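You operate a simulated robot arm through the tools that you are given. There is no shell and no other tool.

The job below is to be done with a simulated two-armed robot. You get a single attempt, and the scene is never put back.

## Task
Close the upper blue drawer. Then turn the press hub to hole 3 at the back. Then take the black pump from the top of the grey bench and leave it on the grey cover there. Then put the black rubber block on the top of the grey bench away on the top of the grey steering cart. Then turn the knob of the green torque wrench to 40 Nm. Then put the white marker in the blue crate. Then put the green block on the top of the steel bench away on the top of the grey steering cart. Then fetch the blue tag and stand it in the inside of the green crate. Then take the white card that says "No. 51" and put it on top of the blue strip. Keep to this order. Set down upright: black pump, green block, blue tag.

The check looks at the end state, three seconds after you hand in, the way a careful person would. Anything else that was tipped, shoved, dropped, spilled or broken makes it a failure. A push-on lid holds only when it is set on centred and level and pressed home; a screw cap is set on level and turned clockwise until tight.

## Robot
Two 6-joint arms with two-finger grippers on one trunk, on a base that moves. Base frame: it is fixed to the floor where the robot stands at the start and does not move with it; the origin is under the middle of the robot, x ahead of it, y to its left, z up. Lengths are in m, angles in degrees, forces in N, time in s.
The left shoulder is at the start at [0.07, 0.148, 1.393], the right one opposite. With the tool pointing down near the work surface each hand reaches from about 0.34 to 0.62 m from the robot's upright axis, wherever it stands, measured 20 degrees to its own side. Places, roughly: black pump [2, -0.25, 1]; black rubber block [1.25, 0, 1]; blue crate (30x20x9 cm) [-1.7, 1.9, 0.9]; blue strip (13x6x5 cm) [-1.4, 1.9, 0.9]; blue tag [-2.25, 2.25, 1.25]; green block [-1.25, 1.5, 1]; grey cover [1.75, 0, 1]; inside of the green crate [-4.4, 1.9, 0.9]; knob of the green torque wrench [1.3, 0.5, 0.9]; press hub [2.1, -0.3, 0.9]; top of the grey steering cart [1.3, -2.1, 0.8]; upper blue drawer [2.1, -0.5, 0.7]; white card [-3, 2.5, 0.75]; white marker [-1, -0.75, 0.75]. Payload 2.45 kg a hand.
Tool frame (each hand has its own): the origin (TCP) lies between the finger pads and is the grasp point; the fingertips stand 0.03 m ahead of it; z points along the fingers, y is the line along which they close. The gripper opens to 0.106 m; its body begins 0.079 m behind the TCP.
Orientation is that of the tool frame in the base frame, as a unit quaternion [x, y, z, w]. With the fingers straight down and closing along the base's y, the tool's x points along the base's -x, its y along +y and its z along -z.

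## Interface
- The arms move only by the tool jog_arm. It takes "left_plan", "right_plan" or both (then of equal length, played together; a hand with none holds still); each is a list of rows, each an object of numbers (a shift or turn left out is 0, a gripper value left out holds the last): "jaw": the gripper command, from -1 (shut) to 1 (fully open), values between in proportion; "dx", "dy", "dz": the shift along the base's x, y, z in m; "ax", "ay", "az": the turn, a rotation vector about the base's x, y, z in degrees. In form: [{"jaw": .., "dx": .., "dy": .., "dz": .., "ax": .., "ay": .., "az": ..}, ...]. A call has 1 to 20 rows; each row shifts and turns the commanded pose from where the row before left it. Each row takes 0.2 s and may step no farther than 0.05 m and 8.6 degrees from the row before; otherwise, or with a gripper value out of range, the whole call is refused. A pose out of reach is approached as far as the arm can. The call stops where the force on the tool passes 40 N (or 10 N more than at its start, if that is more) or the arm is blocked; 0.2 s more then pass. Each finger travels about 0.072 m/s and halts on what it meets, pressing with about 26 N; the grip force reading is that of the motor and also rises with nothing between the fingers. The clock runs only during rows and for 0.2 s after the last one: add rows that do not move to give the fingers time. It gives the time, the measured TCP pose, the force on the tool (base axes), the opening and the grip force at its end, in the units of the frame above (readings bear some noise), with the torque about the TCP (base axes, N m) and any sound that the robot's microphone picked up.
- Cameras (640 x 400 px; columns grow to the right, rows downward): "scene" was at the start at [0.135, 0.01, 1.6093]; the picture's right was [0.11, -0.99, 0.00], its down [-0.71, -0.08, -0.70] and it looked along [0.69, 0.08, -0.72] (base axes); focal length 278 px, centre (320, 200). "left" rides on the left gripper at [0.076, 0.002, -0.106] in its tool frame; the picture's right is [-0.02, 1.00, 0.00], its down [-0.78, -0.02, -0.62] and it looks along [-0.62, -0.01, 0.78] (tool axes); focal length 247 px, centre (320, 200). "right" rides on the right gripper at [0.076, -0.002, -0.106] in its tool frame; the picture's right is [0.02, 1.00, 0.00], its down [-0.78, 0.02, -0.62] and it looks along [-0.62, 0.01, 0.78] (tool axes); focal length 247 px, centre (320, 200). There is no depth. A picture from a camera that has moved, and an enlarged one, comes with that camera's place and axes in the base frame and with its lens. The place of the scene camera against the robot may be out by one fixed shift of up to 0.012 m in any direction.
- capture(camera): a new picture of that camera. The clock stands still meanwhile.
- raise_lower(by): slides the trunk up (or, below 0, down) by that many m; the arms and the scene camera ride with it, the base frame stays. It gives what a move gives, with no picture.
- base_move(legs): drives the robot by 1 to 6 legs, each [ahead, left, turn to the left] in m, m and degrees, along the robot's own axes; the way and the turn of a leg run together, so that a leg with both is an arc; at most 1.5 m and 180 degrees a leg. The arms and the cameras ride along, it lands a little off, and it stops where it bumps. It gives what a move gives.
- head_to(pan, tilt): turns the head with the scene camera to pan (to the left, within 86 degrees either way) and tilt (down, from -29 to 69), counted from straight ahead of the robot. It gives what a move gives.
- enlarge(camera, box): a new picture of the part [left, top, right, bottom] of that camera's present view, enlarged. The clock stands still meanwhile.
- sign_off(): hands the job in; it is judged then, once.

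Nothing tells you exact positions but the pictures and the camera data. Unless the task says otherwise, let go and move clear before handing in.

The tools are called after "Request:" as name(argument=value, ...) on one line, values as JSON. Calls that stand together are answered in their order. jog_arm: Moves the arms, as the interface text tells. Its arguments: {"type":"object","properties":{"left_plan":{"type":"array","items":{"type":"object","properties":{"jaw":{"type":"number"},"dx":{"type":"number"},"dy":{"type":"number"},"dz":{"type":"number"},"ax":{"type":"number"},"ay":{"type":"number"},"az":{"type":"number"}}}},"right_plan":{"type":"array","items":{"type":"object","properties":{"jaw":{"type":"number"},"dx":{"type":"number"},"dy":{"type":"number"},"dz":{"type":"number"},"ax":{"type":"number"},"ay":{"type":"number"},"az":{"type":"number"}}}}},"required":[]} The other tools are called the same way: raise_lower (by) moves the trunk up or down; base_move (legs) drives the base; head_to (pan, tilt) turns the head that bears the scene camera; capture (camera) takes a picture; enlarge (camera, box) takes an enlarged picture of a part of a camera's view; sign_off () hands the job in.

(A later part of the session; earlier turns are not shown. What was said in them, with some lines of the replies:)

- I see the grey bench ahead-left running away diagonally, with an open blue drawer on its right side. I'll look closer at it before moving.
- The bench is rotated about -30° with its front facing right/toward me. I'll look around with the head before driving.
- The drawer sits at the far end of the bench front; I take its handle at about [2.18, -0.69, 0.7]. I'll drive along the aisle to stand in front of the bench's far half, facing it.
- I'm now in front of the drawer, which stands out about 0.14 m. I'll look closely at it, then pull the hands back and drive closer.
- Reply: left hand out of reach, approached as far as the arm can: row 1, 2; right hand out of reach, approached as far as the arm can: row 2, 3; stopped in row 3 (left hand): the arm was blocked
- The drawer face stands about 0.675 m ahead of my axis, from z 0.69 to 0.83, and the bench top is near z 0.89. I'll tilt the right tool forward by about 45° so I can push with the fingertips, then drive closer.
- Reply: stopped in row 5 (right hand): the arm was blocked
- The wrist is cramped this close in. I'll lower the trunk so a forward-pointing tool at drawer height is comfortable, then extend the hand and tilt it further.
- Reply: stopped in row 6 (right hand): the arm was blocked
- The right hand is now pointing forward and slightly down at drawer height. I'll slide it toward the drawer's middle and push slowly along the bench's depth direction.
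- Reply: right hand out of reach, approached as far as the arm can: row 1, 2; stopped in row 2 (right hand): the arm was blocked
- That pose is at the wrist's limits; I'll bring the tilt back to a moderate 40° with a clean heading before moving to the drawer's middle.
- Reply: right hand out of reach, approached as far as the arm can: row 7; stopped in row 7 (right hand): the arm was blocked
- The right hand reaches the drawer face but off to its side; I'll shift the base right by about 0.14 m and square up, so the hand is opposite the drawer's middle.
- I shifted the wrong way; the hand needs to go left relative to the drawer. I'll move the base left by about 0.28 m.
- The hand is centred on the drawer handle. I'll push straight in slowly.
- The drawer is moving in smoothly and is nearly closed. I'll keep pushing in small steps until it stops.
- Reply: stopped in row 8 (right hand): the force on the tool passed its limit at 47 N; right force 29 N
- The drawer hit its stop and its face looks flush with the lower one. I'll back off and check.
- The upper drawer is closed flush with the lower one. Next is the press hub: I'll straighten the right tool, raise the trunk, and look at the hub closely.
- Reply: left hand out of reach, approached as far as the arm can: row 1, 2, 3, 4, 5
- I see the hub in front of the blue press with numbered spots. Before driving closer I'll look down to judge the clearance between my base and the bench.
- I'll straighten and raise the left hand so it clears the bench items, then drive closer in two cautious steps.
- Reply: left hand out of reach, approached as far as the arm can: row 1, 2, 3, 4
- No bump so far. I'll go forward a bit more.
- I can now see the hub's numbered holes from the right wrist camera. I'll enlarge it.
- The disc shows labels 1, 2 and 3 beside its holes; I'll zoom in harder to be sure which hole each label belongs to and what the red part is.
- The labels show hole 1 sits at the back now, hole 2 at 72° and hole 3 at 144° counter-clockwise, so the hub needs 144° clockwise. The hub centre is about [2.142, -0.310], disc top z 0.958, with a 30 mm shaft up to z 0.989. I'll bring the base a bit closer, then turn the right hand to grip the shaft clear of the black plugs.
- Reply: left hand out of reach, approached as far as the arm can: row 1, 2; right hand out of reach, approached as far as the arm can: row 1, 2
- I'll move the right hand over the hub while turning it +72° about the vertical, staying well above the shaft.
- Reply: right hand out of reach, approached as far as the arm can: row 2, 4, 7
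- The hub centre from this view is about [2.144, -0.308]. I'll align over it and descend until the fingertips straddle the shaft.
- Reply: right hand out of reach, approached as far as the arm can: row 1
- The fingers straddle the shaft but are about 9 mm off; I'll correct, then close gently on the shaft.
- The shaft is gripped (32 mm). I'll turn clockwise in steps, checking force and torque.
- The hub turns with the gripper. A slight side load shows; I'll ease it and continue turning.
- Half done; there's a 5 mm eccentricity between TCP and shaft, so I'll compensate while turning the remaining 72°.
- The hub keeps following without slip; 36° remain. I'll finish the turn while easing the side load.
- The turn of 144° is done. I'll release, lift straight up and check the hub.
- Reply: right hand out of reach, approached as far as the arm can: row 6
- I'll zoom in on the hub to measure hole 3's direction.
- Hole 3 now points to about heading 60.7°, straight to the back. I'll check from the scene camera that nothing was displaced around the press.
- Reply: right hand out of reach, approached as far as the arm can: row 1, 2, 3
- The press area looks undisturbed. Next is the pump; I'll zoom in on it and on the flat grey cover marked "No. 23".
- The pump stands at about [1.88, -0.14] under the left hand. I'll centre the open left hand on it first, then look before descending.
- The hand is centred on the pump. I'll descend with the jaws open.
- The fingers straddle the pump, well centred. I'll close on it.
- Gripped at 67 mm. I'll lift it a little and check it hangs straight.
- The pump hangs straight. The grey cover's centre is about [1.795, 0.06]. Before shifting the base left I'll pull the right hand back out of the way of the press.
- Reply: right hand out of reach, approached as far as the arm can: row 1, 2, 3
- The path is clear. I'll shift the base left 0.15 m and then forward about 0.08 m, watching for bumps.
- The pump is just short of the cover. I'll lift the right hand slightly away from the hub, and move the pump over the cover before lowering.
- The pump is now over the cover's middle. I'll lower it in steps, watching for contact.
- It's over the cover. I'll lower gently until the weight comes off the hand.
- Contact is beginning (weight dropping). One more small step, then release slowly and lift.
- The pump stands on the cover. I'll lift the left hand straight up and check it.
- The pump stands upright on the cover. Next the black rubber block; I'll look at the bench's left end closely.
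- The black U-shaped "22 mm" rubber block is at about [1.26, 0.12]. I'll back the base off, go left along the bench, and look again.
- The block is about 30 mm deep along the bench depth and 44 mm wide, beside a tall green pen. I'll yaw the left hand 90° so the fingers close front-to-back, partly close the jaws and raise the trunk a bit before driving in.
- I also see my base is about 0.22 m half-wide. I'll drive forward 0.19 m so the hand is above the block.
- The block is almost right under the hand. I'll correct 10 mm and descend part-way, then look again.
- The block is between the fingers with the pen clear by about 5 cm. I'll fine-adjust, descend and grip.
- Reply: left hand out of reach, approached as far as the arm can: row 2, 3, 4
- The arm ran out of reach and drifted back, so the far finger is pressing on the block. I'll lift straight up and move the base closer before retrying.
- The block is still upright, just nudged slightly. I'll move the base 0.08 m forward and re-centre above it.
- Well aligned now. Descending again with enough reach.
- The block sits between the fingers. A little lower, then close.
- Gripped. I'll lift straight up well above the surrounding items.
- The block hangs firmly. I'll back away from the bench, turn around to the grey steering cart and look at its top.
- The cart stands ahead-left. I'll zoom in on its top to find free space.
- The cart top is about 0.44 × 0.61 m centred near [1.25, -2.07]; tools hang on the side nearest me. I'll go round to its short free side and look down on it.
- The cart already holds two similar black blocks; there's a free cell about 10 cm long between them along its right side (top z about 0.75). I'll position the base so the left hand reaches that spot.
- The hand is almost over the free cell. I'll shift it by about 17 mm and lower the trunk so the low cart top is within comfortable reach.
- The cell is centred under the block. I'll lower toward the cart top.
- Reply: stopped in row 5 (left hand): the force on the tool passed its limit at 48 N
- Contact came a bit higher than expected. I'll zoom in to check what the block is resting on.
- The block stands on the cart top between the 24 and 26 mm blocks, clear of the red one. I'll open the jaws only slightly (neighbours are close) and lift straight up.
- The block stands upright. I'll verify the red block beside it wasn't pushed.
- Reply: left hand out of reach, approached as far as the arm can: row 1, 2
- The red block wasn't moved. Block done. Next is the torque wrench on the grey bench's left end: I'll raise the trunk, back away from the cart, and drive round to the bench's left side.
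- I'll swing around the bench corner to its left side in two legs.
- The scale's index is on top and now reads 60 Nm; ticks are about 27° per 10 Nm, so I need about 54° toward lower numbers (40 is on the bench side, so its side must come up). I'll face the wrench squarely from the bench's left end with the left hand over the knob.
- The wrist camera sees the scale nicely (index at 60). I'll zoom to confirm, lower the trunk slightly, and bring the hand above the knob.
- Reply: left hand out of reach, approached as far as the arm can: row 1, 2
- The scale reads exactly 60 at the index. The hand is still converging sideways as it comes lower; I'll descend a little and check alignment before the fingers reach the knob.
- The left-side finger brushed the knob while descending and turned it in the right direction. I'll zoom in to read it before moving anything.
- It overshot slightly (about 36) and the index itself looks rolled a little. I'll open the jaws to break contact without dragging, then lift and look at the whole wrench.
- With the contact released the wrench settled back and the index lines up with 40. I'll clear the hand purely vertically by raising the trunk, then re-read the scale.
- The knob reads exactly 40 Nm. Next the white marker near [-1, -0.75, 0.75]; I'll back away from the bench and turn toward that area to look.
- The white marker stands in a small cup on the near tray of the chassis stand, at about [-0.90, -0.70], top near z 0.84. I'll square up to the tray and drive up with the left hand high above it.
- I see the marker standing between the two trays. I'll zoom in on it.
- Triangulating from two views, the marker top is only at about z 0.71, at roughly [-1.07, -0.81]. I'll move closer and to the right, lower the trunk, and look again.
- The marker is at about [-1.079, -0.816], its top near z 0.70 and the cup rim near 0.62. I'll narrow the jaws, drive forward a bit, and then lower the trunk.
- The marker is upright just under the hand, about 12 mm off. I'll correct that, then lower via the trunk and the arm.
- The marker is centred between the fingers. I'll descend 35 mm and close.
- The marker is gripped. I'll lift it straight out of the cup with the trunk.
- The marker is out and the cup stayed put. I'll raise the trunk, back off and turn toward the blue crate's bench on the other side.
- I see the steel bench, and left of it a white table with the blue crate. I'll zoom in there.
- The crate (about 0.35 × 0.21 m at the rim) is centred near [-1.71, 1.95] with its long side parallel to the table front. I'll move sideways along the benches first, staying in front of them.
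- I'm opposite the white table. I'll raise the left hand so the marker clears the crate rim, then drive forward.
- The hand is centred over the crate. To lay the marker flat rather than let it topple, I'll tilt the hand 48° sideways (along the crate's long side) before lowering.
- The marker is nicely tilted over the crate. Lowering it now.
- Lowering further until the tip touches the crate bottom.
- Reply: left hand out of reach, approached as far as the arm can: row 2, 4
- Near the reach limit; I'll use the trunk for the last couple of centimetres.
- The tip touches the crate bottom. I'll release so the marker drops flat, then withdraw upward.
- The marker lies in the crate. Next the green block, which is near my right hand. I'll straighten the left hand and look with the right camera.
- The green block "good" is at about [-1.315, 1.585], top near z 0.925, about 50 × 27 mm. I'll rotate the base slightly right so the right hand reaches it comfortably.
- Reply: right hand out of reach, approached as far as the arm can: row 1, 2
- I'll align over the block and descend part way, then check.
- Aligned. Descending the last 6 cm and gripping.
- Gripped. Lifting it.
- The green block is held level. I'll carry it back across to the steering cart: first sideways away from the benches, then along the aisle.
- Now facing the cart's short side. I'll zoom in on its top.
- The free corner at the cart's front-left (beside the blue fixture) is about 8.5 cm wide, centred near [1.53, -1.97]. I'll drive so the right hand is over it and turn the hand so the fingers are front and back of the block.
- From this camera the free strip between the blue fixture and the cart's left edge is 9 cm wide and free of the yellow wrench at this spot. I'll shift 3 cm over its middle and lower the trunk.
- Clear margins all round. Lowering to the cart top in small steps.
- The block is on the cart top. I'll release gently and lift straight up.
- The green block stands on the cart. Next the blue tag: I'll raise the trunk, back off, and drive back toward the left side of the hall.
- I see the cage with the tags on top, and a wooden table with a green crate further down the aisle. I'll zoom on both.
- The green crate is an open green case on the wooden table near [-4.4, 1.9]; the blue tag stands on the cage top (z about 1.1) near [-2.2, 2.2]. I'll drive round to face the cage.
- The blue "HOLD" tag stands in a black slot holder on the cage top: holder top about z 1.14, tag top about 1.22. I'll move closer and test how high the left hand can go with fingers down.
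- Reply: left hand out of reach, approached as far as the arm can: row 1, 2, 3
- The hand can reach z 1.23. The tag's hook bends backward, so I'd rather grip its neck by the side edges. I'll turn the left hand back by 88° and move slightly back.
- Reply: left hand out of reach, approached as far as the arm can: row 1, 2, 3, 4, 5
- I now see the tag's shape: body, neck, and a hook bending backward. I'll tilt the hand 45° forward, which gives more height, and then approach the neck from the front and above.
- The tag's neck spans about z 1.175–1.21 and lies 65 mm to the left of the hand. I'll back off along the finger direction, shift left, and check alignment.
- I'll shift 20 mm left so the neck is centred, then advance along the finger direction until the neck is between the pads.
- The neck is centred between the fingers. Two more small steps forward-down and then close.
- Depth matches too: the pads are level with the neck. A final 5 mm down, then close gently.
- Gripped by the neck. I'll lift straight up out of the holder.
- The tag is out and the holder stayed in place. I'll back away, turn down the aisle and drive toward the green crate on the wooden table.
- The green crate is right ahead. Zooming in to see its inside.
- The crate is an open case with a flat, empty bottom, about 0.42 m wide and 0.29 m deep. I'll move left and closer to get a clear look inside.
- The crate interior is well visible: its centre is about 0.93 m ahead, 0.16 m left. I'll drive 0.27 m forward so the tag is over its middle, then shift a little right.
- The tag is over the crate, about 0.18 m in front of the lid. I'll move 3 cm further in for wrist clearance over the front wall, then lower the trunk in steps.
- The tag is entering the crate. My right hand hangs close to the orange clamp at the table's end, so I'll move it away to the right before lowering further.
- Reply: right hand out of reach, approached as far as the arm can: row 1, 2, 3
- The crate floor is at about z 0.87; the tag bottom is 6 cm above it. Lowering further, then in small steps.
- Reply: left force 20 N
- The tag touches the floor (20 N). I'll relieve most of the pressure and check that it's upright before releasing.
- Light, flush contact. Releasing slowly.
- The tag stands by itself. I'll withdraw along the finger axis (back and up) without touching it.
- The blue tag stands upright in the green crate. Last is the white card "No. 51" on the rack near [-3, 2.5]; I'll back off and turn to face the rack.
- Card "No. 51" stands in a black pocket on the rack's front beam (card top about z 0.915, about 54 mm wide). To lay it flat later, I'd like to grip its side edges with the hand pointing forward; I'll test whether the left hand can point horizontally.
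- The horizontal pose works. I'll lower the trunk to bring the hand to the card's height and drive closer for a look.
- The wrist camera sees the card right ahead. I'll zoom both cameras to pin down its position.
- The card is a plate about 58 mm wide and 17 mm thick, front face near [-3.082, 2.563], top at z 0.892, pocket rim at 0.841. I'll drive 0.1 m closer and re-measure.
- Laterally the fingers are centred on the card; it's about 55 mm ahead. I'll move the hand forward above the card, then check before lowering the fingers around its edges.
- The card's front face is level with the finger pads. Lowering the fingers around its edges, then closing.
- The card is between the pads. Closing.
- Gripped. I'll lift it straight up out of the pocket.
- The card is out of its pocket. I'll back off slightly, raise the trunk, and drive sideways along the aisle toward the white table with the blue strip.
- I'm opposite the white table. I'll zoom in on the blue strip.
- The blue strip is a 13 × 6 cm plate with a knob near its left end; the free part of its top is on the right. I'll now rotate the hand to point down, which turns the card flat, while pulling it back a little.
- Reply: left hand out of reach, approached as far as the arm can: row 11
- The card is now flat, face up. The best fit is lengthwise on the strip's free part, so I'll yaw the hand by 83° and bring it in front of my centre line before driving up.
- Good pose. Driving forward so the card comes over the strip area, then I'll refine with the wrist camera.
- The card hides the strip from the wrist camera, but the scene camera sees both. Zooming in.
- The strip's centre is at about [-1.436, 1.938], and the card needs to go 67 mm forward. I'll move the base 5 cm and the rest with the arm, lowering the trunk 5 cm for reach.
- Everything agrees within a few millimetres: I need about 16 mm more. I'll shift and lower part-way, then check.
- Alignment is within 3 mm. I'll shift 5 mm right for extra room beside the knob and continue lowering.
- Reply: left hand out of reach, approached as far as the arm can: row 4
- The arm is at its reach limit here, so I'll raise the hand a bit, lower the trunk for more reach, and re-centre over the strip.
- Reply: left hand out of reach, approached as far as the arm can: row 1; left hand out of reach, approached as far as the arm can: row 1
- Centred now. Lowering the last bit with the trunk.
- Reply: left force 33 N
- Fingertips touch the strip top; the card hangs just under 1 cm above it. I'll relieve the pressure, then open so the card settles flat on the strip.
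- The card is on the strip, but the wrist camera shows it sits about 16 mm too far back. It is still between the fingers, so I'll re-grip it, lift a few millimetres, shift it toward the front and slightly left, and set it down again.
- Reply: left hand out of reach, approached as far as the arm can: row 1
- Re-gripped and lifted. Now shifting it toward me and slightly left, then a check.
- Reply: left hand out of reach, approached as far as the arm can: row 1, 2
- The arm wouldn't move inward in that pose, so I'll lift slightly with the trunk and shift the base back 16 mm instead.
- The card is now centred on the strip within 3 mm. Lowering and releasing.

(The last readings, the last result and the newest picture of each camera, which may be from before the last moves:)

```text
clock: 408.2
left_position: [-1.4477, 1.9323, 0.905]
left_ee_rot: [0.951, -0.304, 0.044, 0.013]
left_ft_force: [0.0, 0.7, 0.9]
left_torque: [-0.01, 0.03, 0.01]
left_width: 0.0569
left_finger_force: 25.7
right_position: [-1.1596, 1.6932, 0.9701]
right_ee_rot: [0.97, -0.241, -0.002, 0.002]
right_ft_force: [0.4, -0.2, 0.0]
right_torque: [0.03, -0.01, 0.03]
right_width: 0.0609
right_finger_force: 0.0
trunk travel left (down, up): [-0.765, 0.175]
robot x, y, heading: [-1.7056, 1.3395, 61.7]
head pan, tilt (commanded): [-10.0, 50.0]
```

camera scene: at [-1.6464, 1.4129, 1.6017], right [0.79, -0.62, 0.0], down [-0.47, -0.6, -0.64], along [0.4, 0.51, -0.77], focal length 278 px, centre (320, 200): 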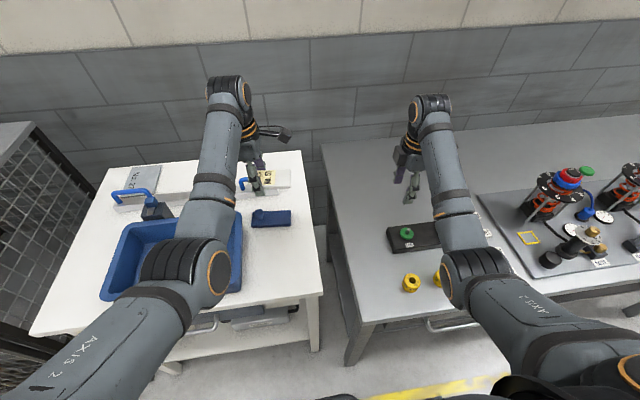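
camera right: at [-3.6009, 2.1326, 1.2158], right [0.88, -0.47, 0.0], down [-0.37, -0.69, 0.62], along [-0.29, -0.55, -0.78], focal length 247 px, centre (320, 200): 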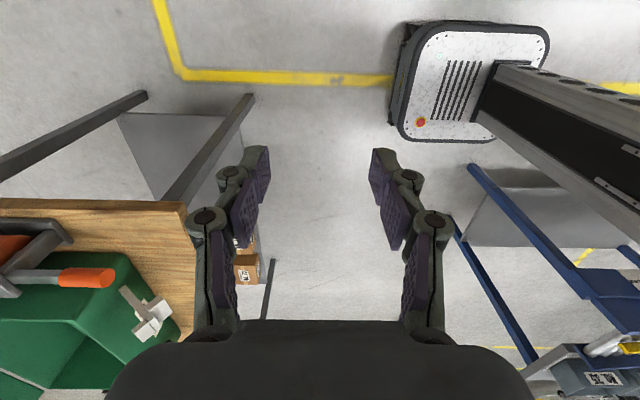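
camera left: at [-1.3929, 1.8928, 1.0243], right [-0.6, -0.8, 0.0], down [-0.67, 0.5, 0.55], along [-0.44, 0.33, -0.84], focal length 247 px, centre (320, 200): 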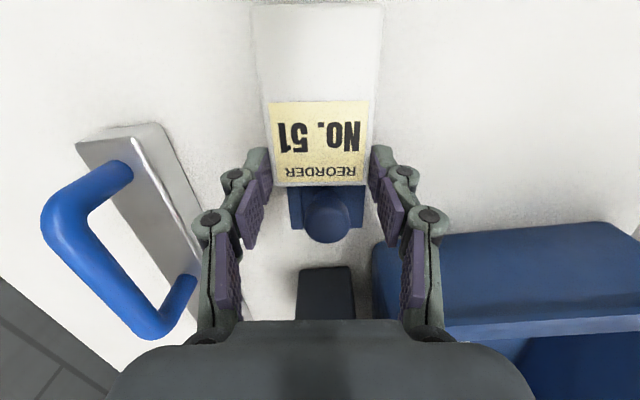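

Request:
jog_arm(left_plan=[{"jaw": -1, "dz": -0.001}, {}, {"jaw": 0.15}, {"jaw": 0.28}, {"jaw": 0.28}, {}])

Request:
capture(camera="left")

Request:
enlarge(camera="scene", box=[225, 160, 295, 225])

```text
clock: 409.6
left_position: [-1.447, 1.9324, 0.9055]
left_ee_rot: [0.951, -0.305, 0.043, 0.013]
left_ft_force: [-0.4, -0.1, -0.6]
left_torque: [-0.03, 0.03, 0.0]
left_width: 0.0678
left_finger_force: 0.2
right_position: [-1.1594, 1.6929, 0.9708]
right_ee_rot: [0.971, -0.241, -0.001, 0.0]
right_ft_force: [-0.3, 0.1, -0.2]
right_torque: [0.03, 0.02, 0.02]
right_width: 0.0608
right_finger_force: 0.1
trunk travel left (down, up): [-0.765, 0.175]
robot x, y, heading: [-1.7083, 1.3334, 61.6]
head pan, tilt (commanded): [-10.0, 50.0]
```

```text
taken
camera left: at [-1.3945, 1.8901, 1.0177], right [-0.6, -0.8, 0.0], down [-0.67, 0.5, 0.55], along [-0.44, 0.33, -0.84], focal length 247 px, centre (320, 200)
```

left: 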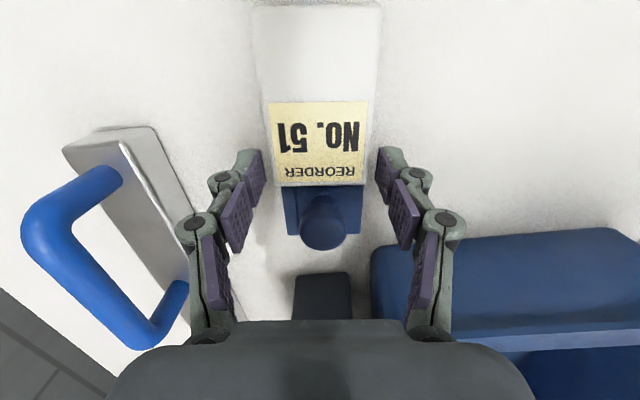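

```text
6.15 times, centred on (260, 192) of scene
camera zoom: at [-1.6313, 1.4408, 1.5027], right [0.79, -0.62, 0.0], down [-0.47, -0.6, -0.64], along [0.4, 0.51, -0.77], focal length 1713 px, centre (689, 246)
```

zoom: 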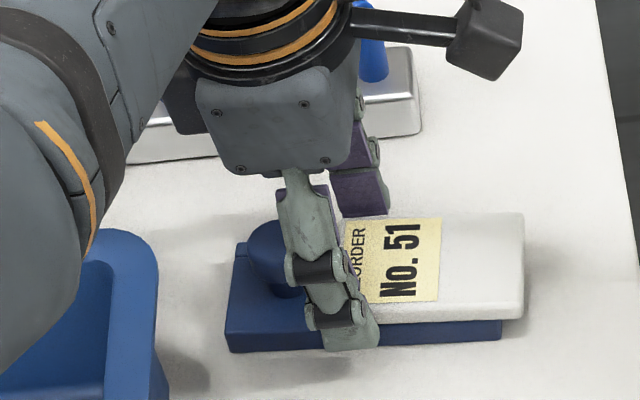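

The card lies flat and centred on the strip. I'll raise straight up with the trunk and check.

Request:
raise_lower(by=0.12)

Request:
capture(camera="left")

Request:
base_move(legs=[[-0.45, 0.05, 0]])

Request:
head_to(pan=0, tilt=35)

Request:
capture(camera="scene")

```text
clock: 411.1
left_position: [-1.4473, 1.9309, 1.0251]
left_ee_rot: [0.952, -0.303, 0.043, 0.012]
left_ft_force: [-0.1, -0.1, -0.5]
left_torque: [-0.02, -0.03, -0.02]
left_width: 0.0681
left_finger_force: 0.1
right_position: [-1.1586, 1.6922, 1.0905]
right_ee_rot: [0.971, -0.241, -0.003, 0.002]
right_ft_force: [0.4, 0.0, 0.1]
right_torque: [-0.01, 0.04, 0.04]
right_width: 0.0609
right_finger_force: 0.0
trunk travel left (down, up): [-0.885, 0.055]
robot x, y, heading: [-1.7096, 1.3348, 61.8]
head pan, tilt (commanded): [-10.0, 50.0]
```

```text
taken
camera left: at [-1.3944, 1.8903, 1.1375], right [-0.6, -0.8, 0.0], down [-0.67, 0.5, 0.55], along [-0.44, 0.33, -0.84], focal length 247 px, centre (320, 200)
```

left: 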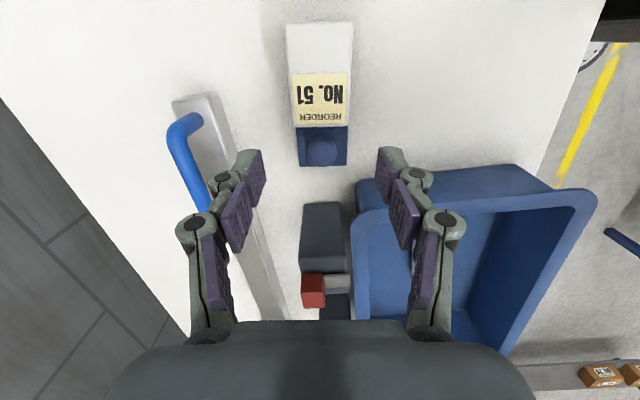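

```text
clock: 413.9
left_position: [-1.7077, 1.5569, 1.0246]
left_ee_rot: [0.953, -0.3, 0.043, 0.014]
left_ft_force: [0.2, 0.0, -0.7]
left_torque: [-0.02, -0.03, -0.03]
left_width: 0.0675
left_finger_force: 0.0
right_position: [-1.4181, 1.3212, 1.0911]
right_ee_rot: [0.972, -0.237, -0.002, 0.001]
right_ft_force: [-0.2, 0.5, -0.1]
right_torque: [-0.01, 0.03, -0.02]
right_width: 0.0609
right_finger_force: 0.1
trunk travel left (down, up): [-0.885, 0.055]
robot x, y, heading: [-1.9643, 0.9562, 62.3]
head pan, tilt (commanded): [-10.0, 50.0]
```

```text
clock: 414.6
left_position: [-1.709, 1.5546, 1.026]
left_ee_rot: [0.953, -0.301, 0.043, 0.013]
left_ft_force: [-0.1, -0.5, 0.0]
left_torque: [0.04, 0.0, -0.02]
left_width: 0.0677
left_finger_force: 0.0
right_position: [-1.4198, 1.3196, 1.0906]
right_ee_rot: [0.972, -0.237, -0.003, 0.001]
right_ft_force: [0.0, -0.5, -0.2]
right_torque: [-0.01, -0.02, 0.02]
right_width: 0.0608
right_finger_force: 0.2
trunk travel left (down, up): [-0.885, 0.055]
robot x, y, heading: [-1.9638, 0.9569, 62.3]
head pan, tilt (commanded): [0.0, 35.0]
```

```text
taken
camera scene: at [-1.8953, 1.08, 1.6445], right [0.88, -0.47, 0.0], down [-0.27, -0.51, -0.82], along [0.38, 0.72, -0.57], focal length 278 px, centre (320, 200)
```

scene: 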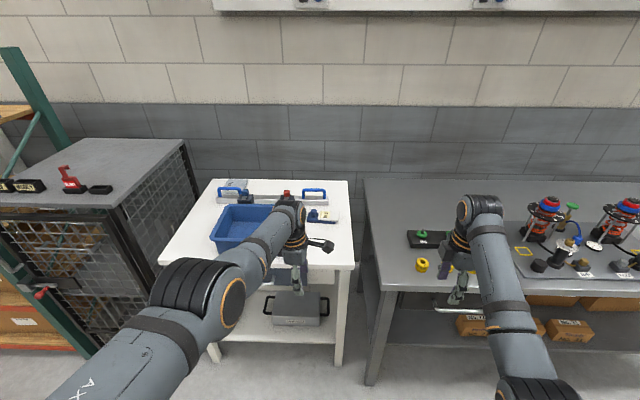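

Final check of the card, strip and crate.

Request:
enlarge(camera="scene", box=[190, 165, 370, 265])

Request:
enlarge(camera="scene", box=[290, 190, 360, 240])

```text
3.56 times, centred on (280, 215) of scene
camera zoom: at [-1.8953, 1.08, 1.6445], right [0.88, -0.47, 0.0], down [-0.27, -0.51, -0.82], along [0.38, 0.72, -0.57], focal length 990 px, centre (462, 147)
```

zoom: 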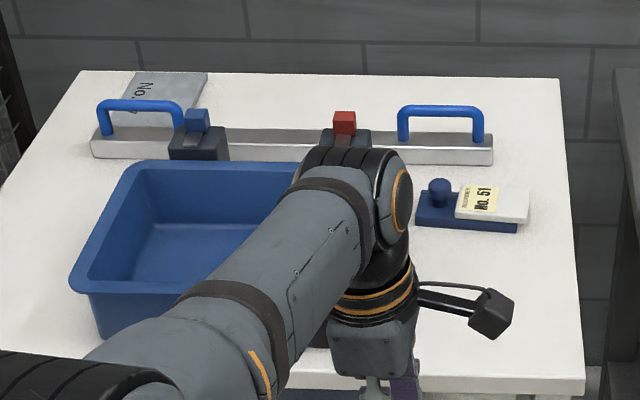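

```text
8.00 times, centred on (325, 215) of scene
camera zoom: at [-1.8953, 1.08, 1.6445], right [0.88, -0.47, 0.0], down [-0.27, -0.51, -0.82], along [0.38, 0.72, -0.57], focal length 2227 px, centre (280, 80)
```

zoom: 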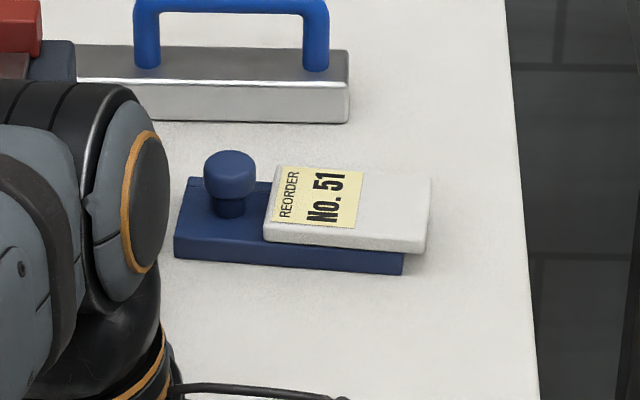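

All nine steps are done and both hands are empty and clear. The card lies flat on the blue strip. I'm handing in now.

Request:
sign_off()

```text
The job is handed in.
```

All nine steps are done in the order you gave, and the job is handed in. I looked at each result after I did it, but I did not go back for a final look at the grey bench or the cart.

1. **Upper blue drawer:** pushed in until it hit its stop; its face is flush with the lower drawer.
2. **Press hub:** turned 144° clockwise, which puts hole 3 at the back, within about 1° of the press rail direction.
3. **Black pump:** standing upright on the grey cover.
4. **Black rubber block:** on the grey steering cart, between the 24 mm and 26 mm blocks.
5. **Torque wrench:** the knob reads 40 Nm. A finger brushing the knob turned most of it while I was lining up to grip. I freed the hand and left it there, because the mark lined up on 40.
6. **White marker:** lying flat in the blue crate.
7. **Green block:** upright on the grey steering cart, at its front-left corner.
8. **Blue tag:** standing on its own in the green crate.
9. **White card "No. 51":** lying flat on the blue strip. I first set it about 16 mm too far back, so I picked it up and set it down again, centred across the strip. It sticks out about 1 cm past the strip's right end.

While reaching for the rubber block I nudged it slightly on the bench, but it stayed upright. I saw nothing else moved, tipped or dropped.
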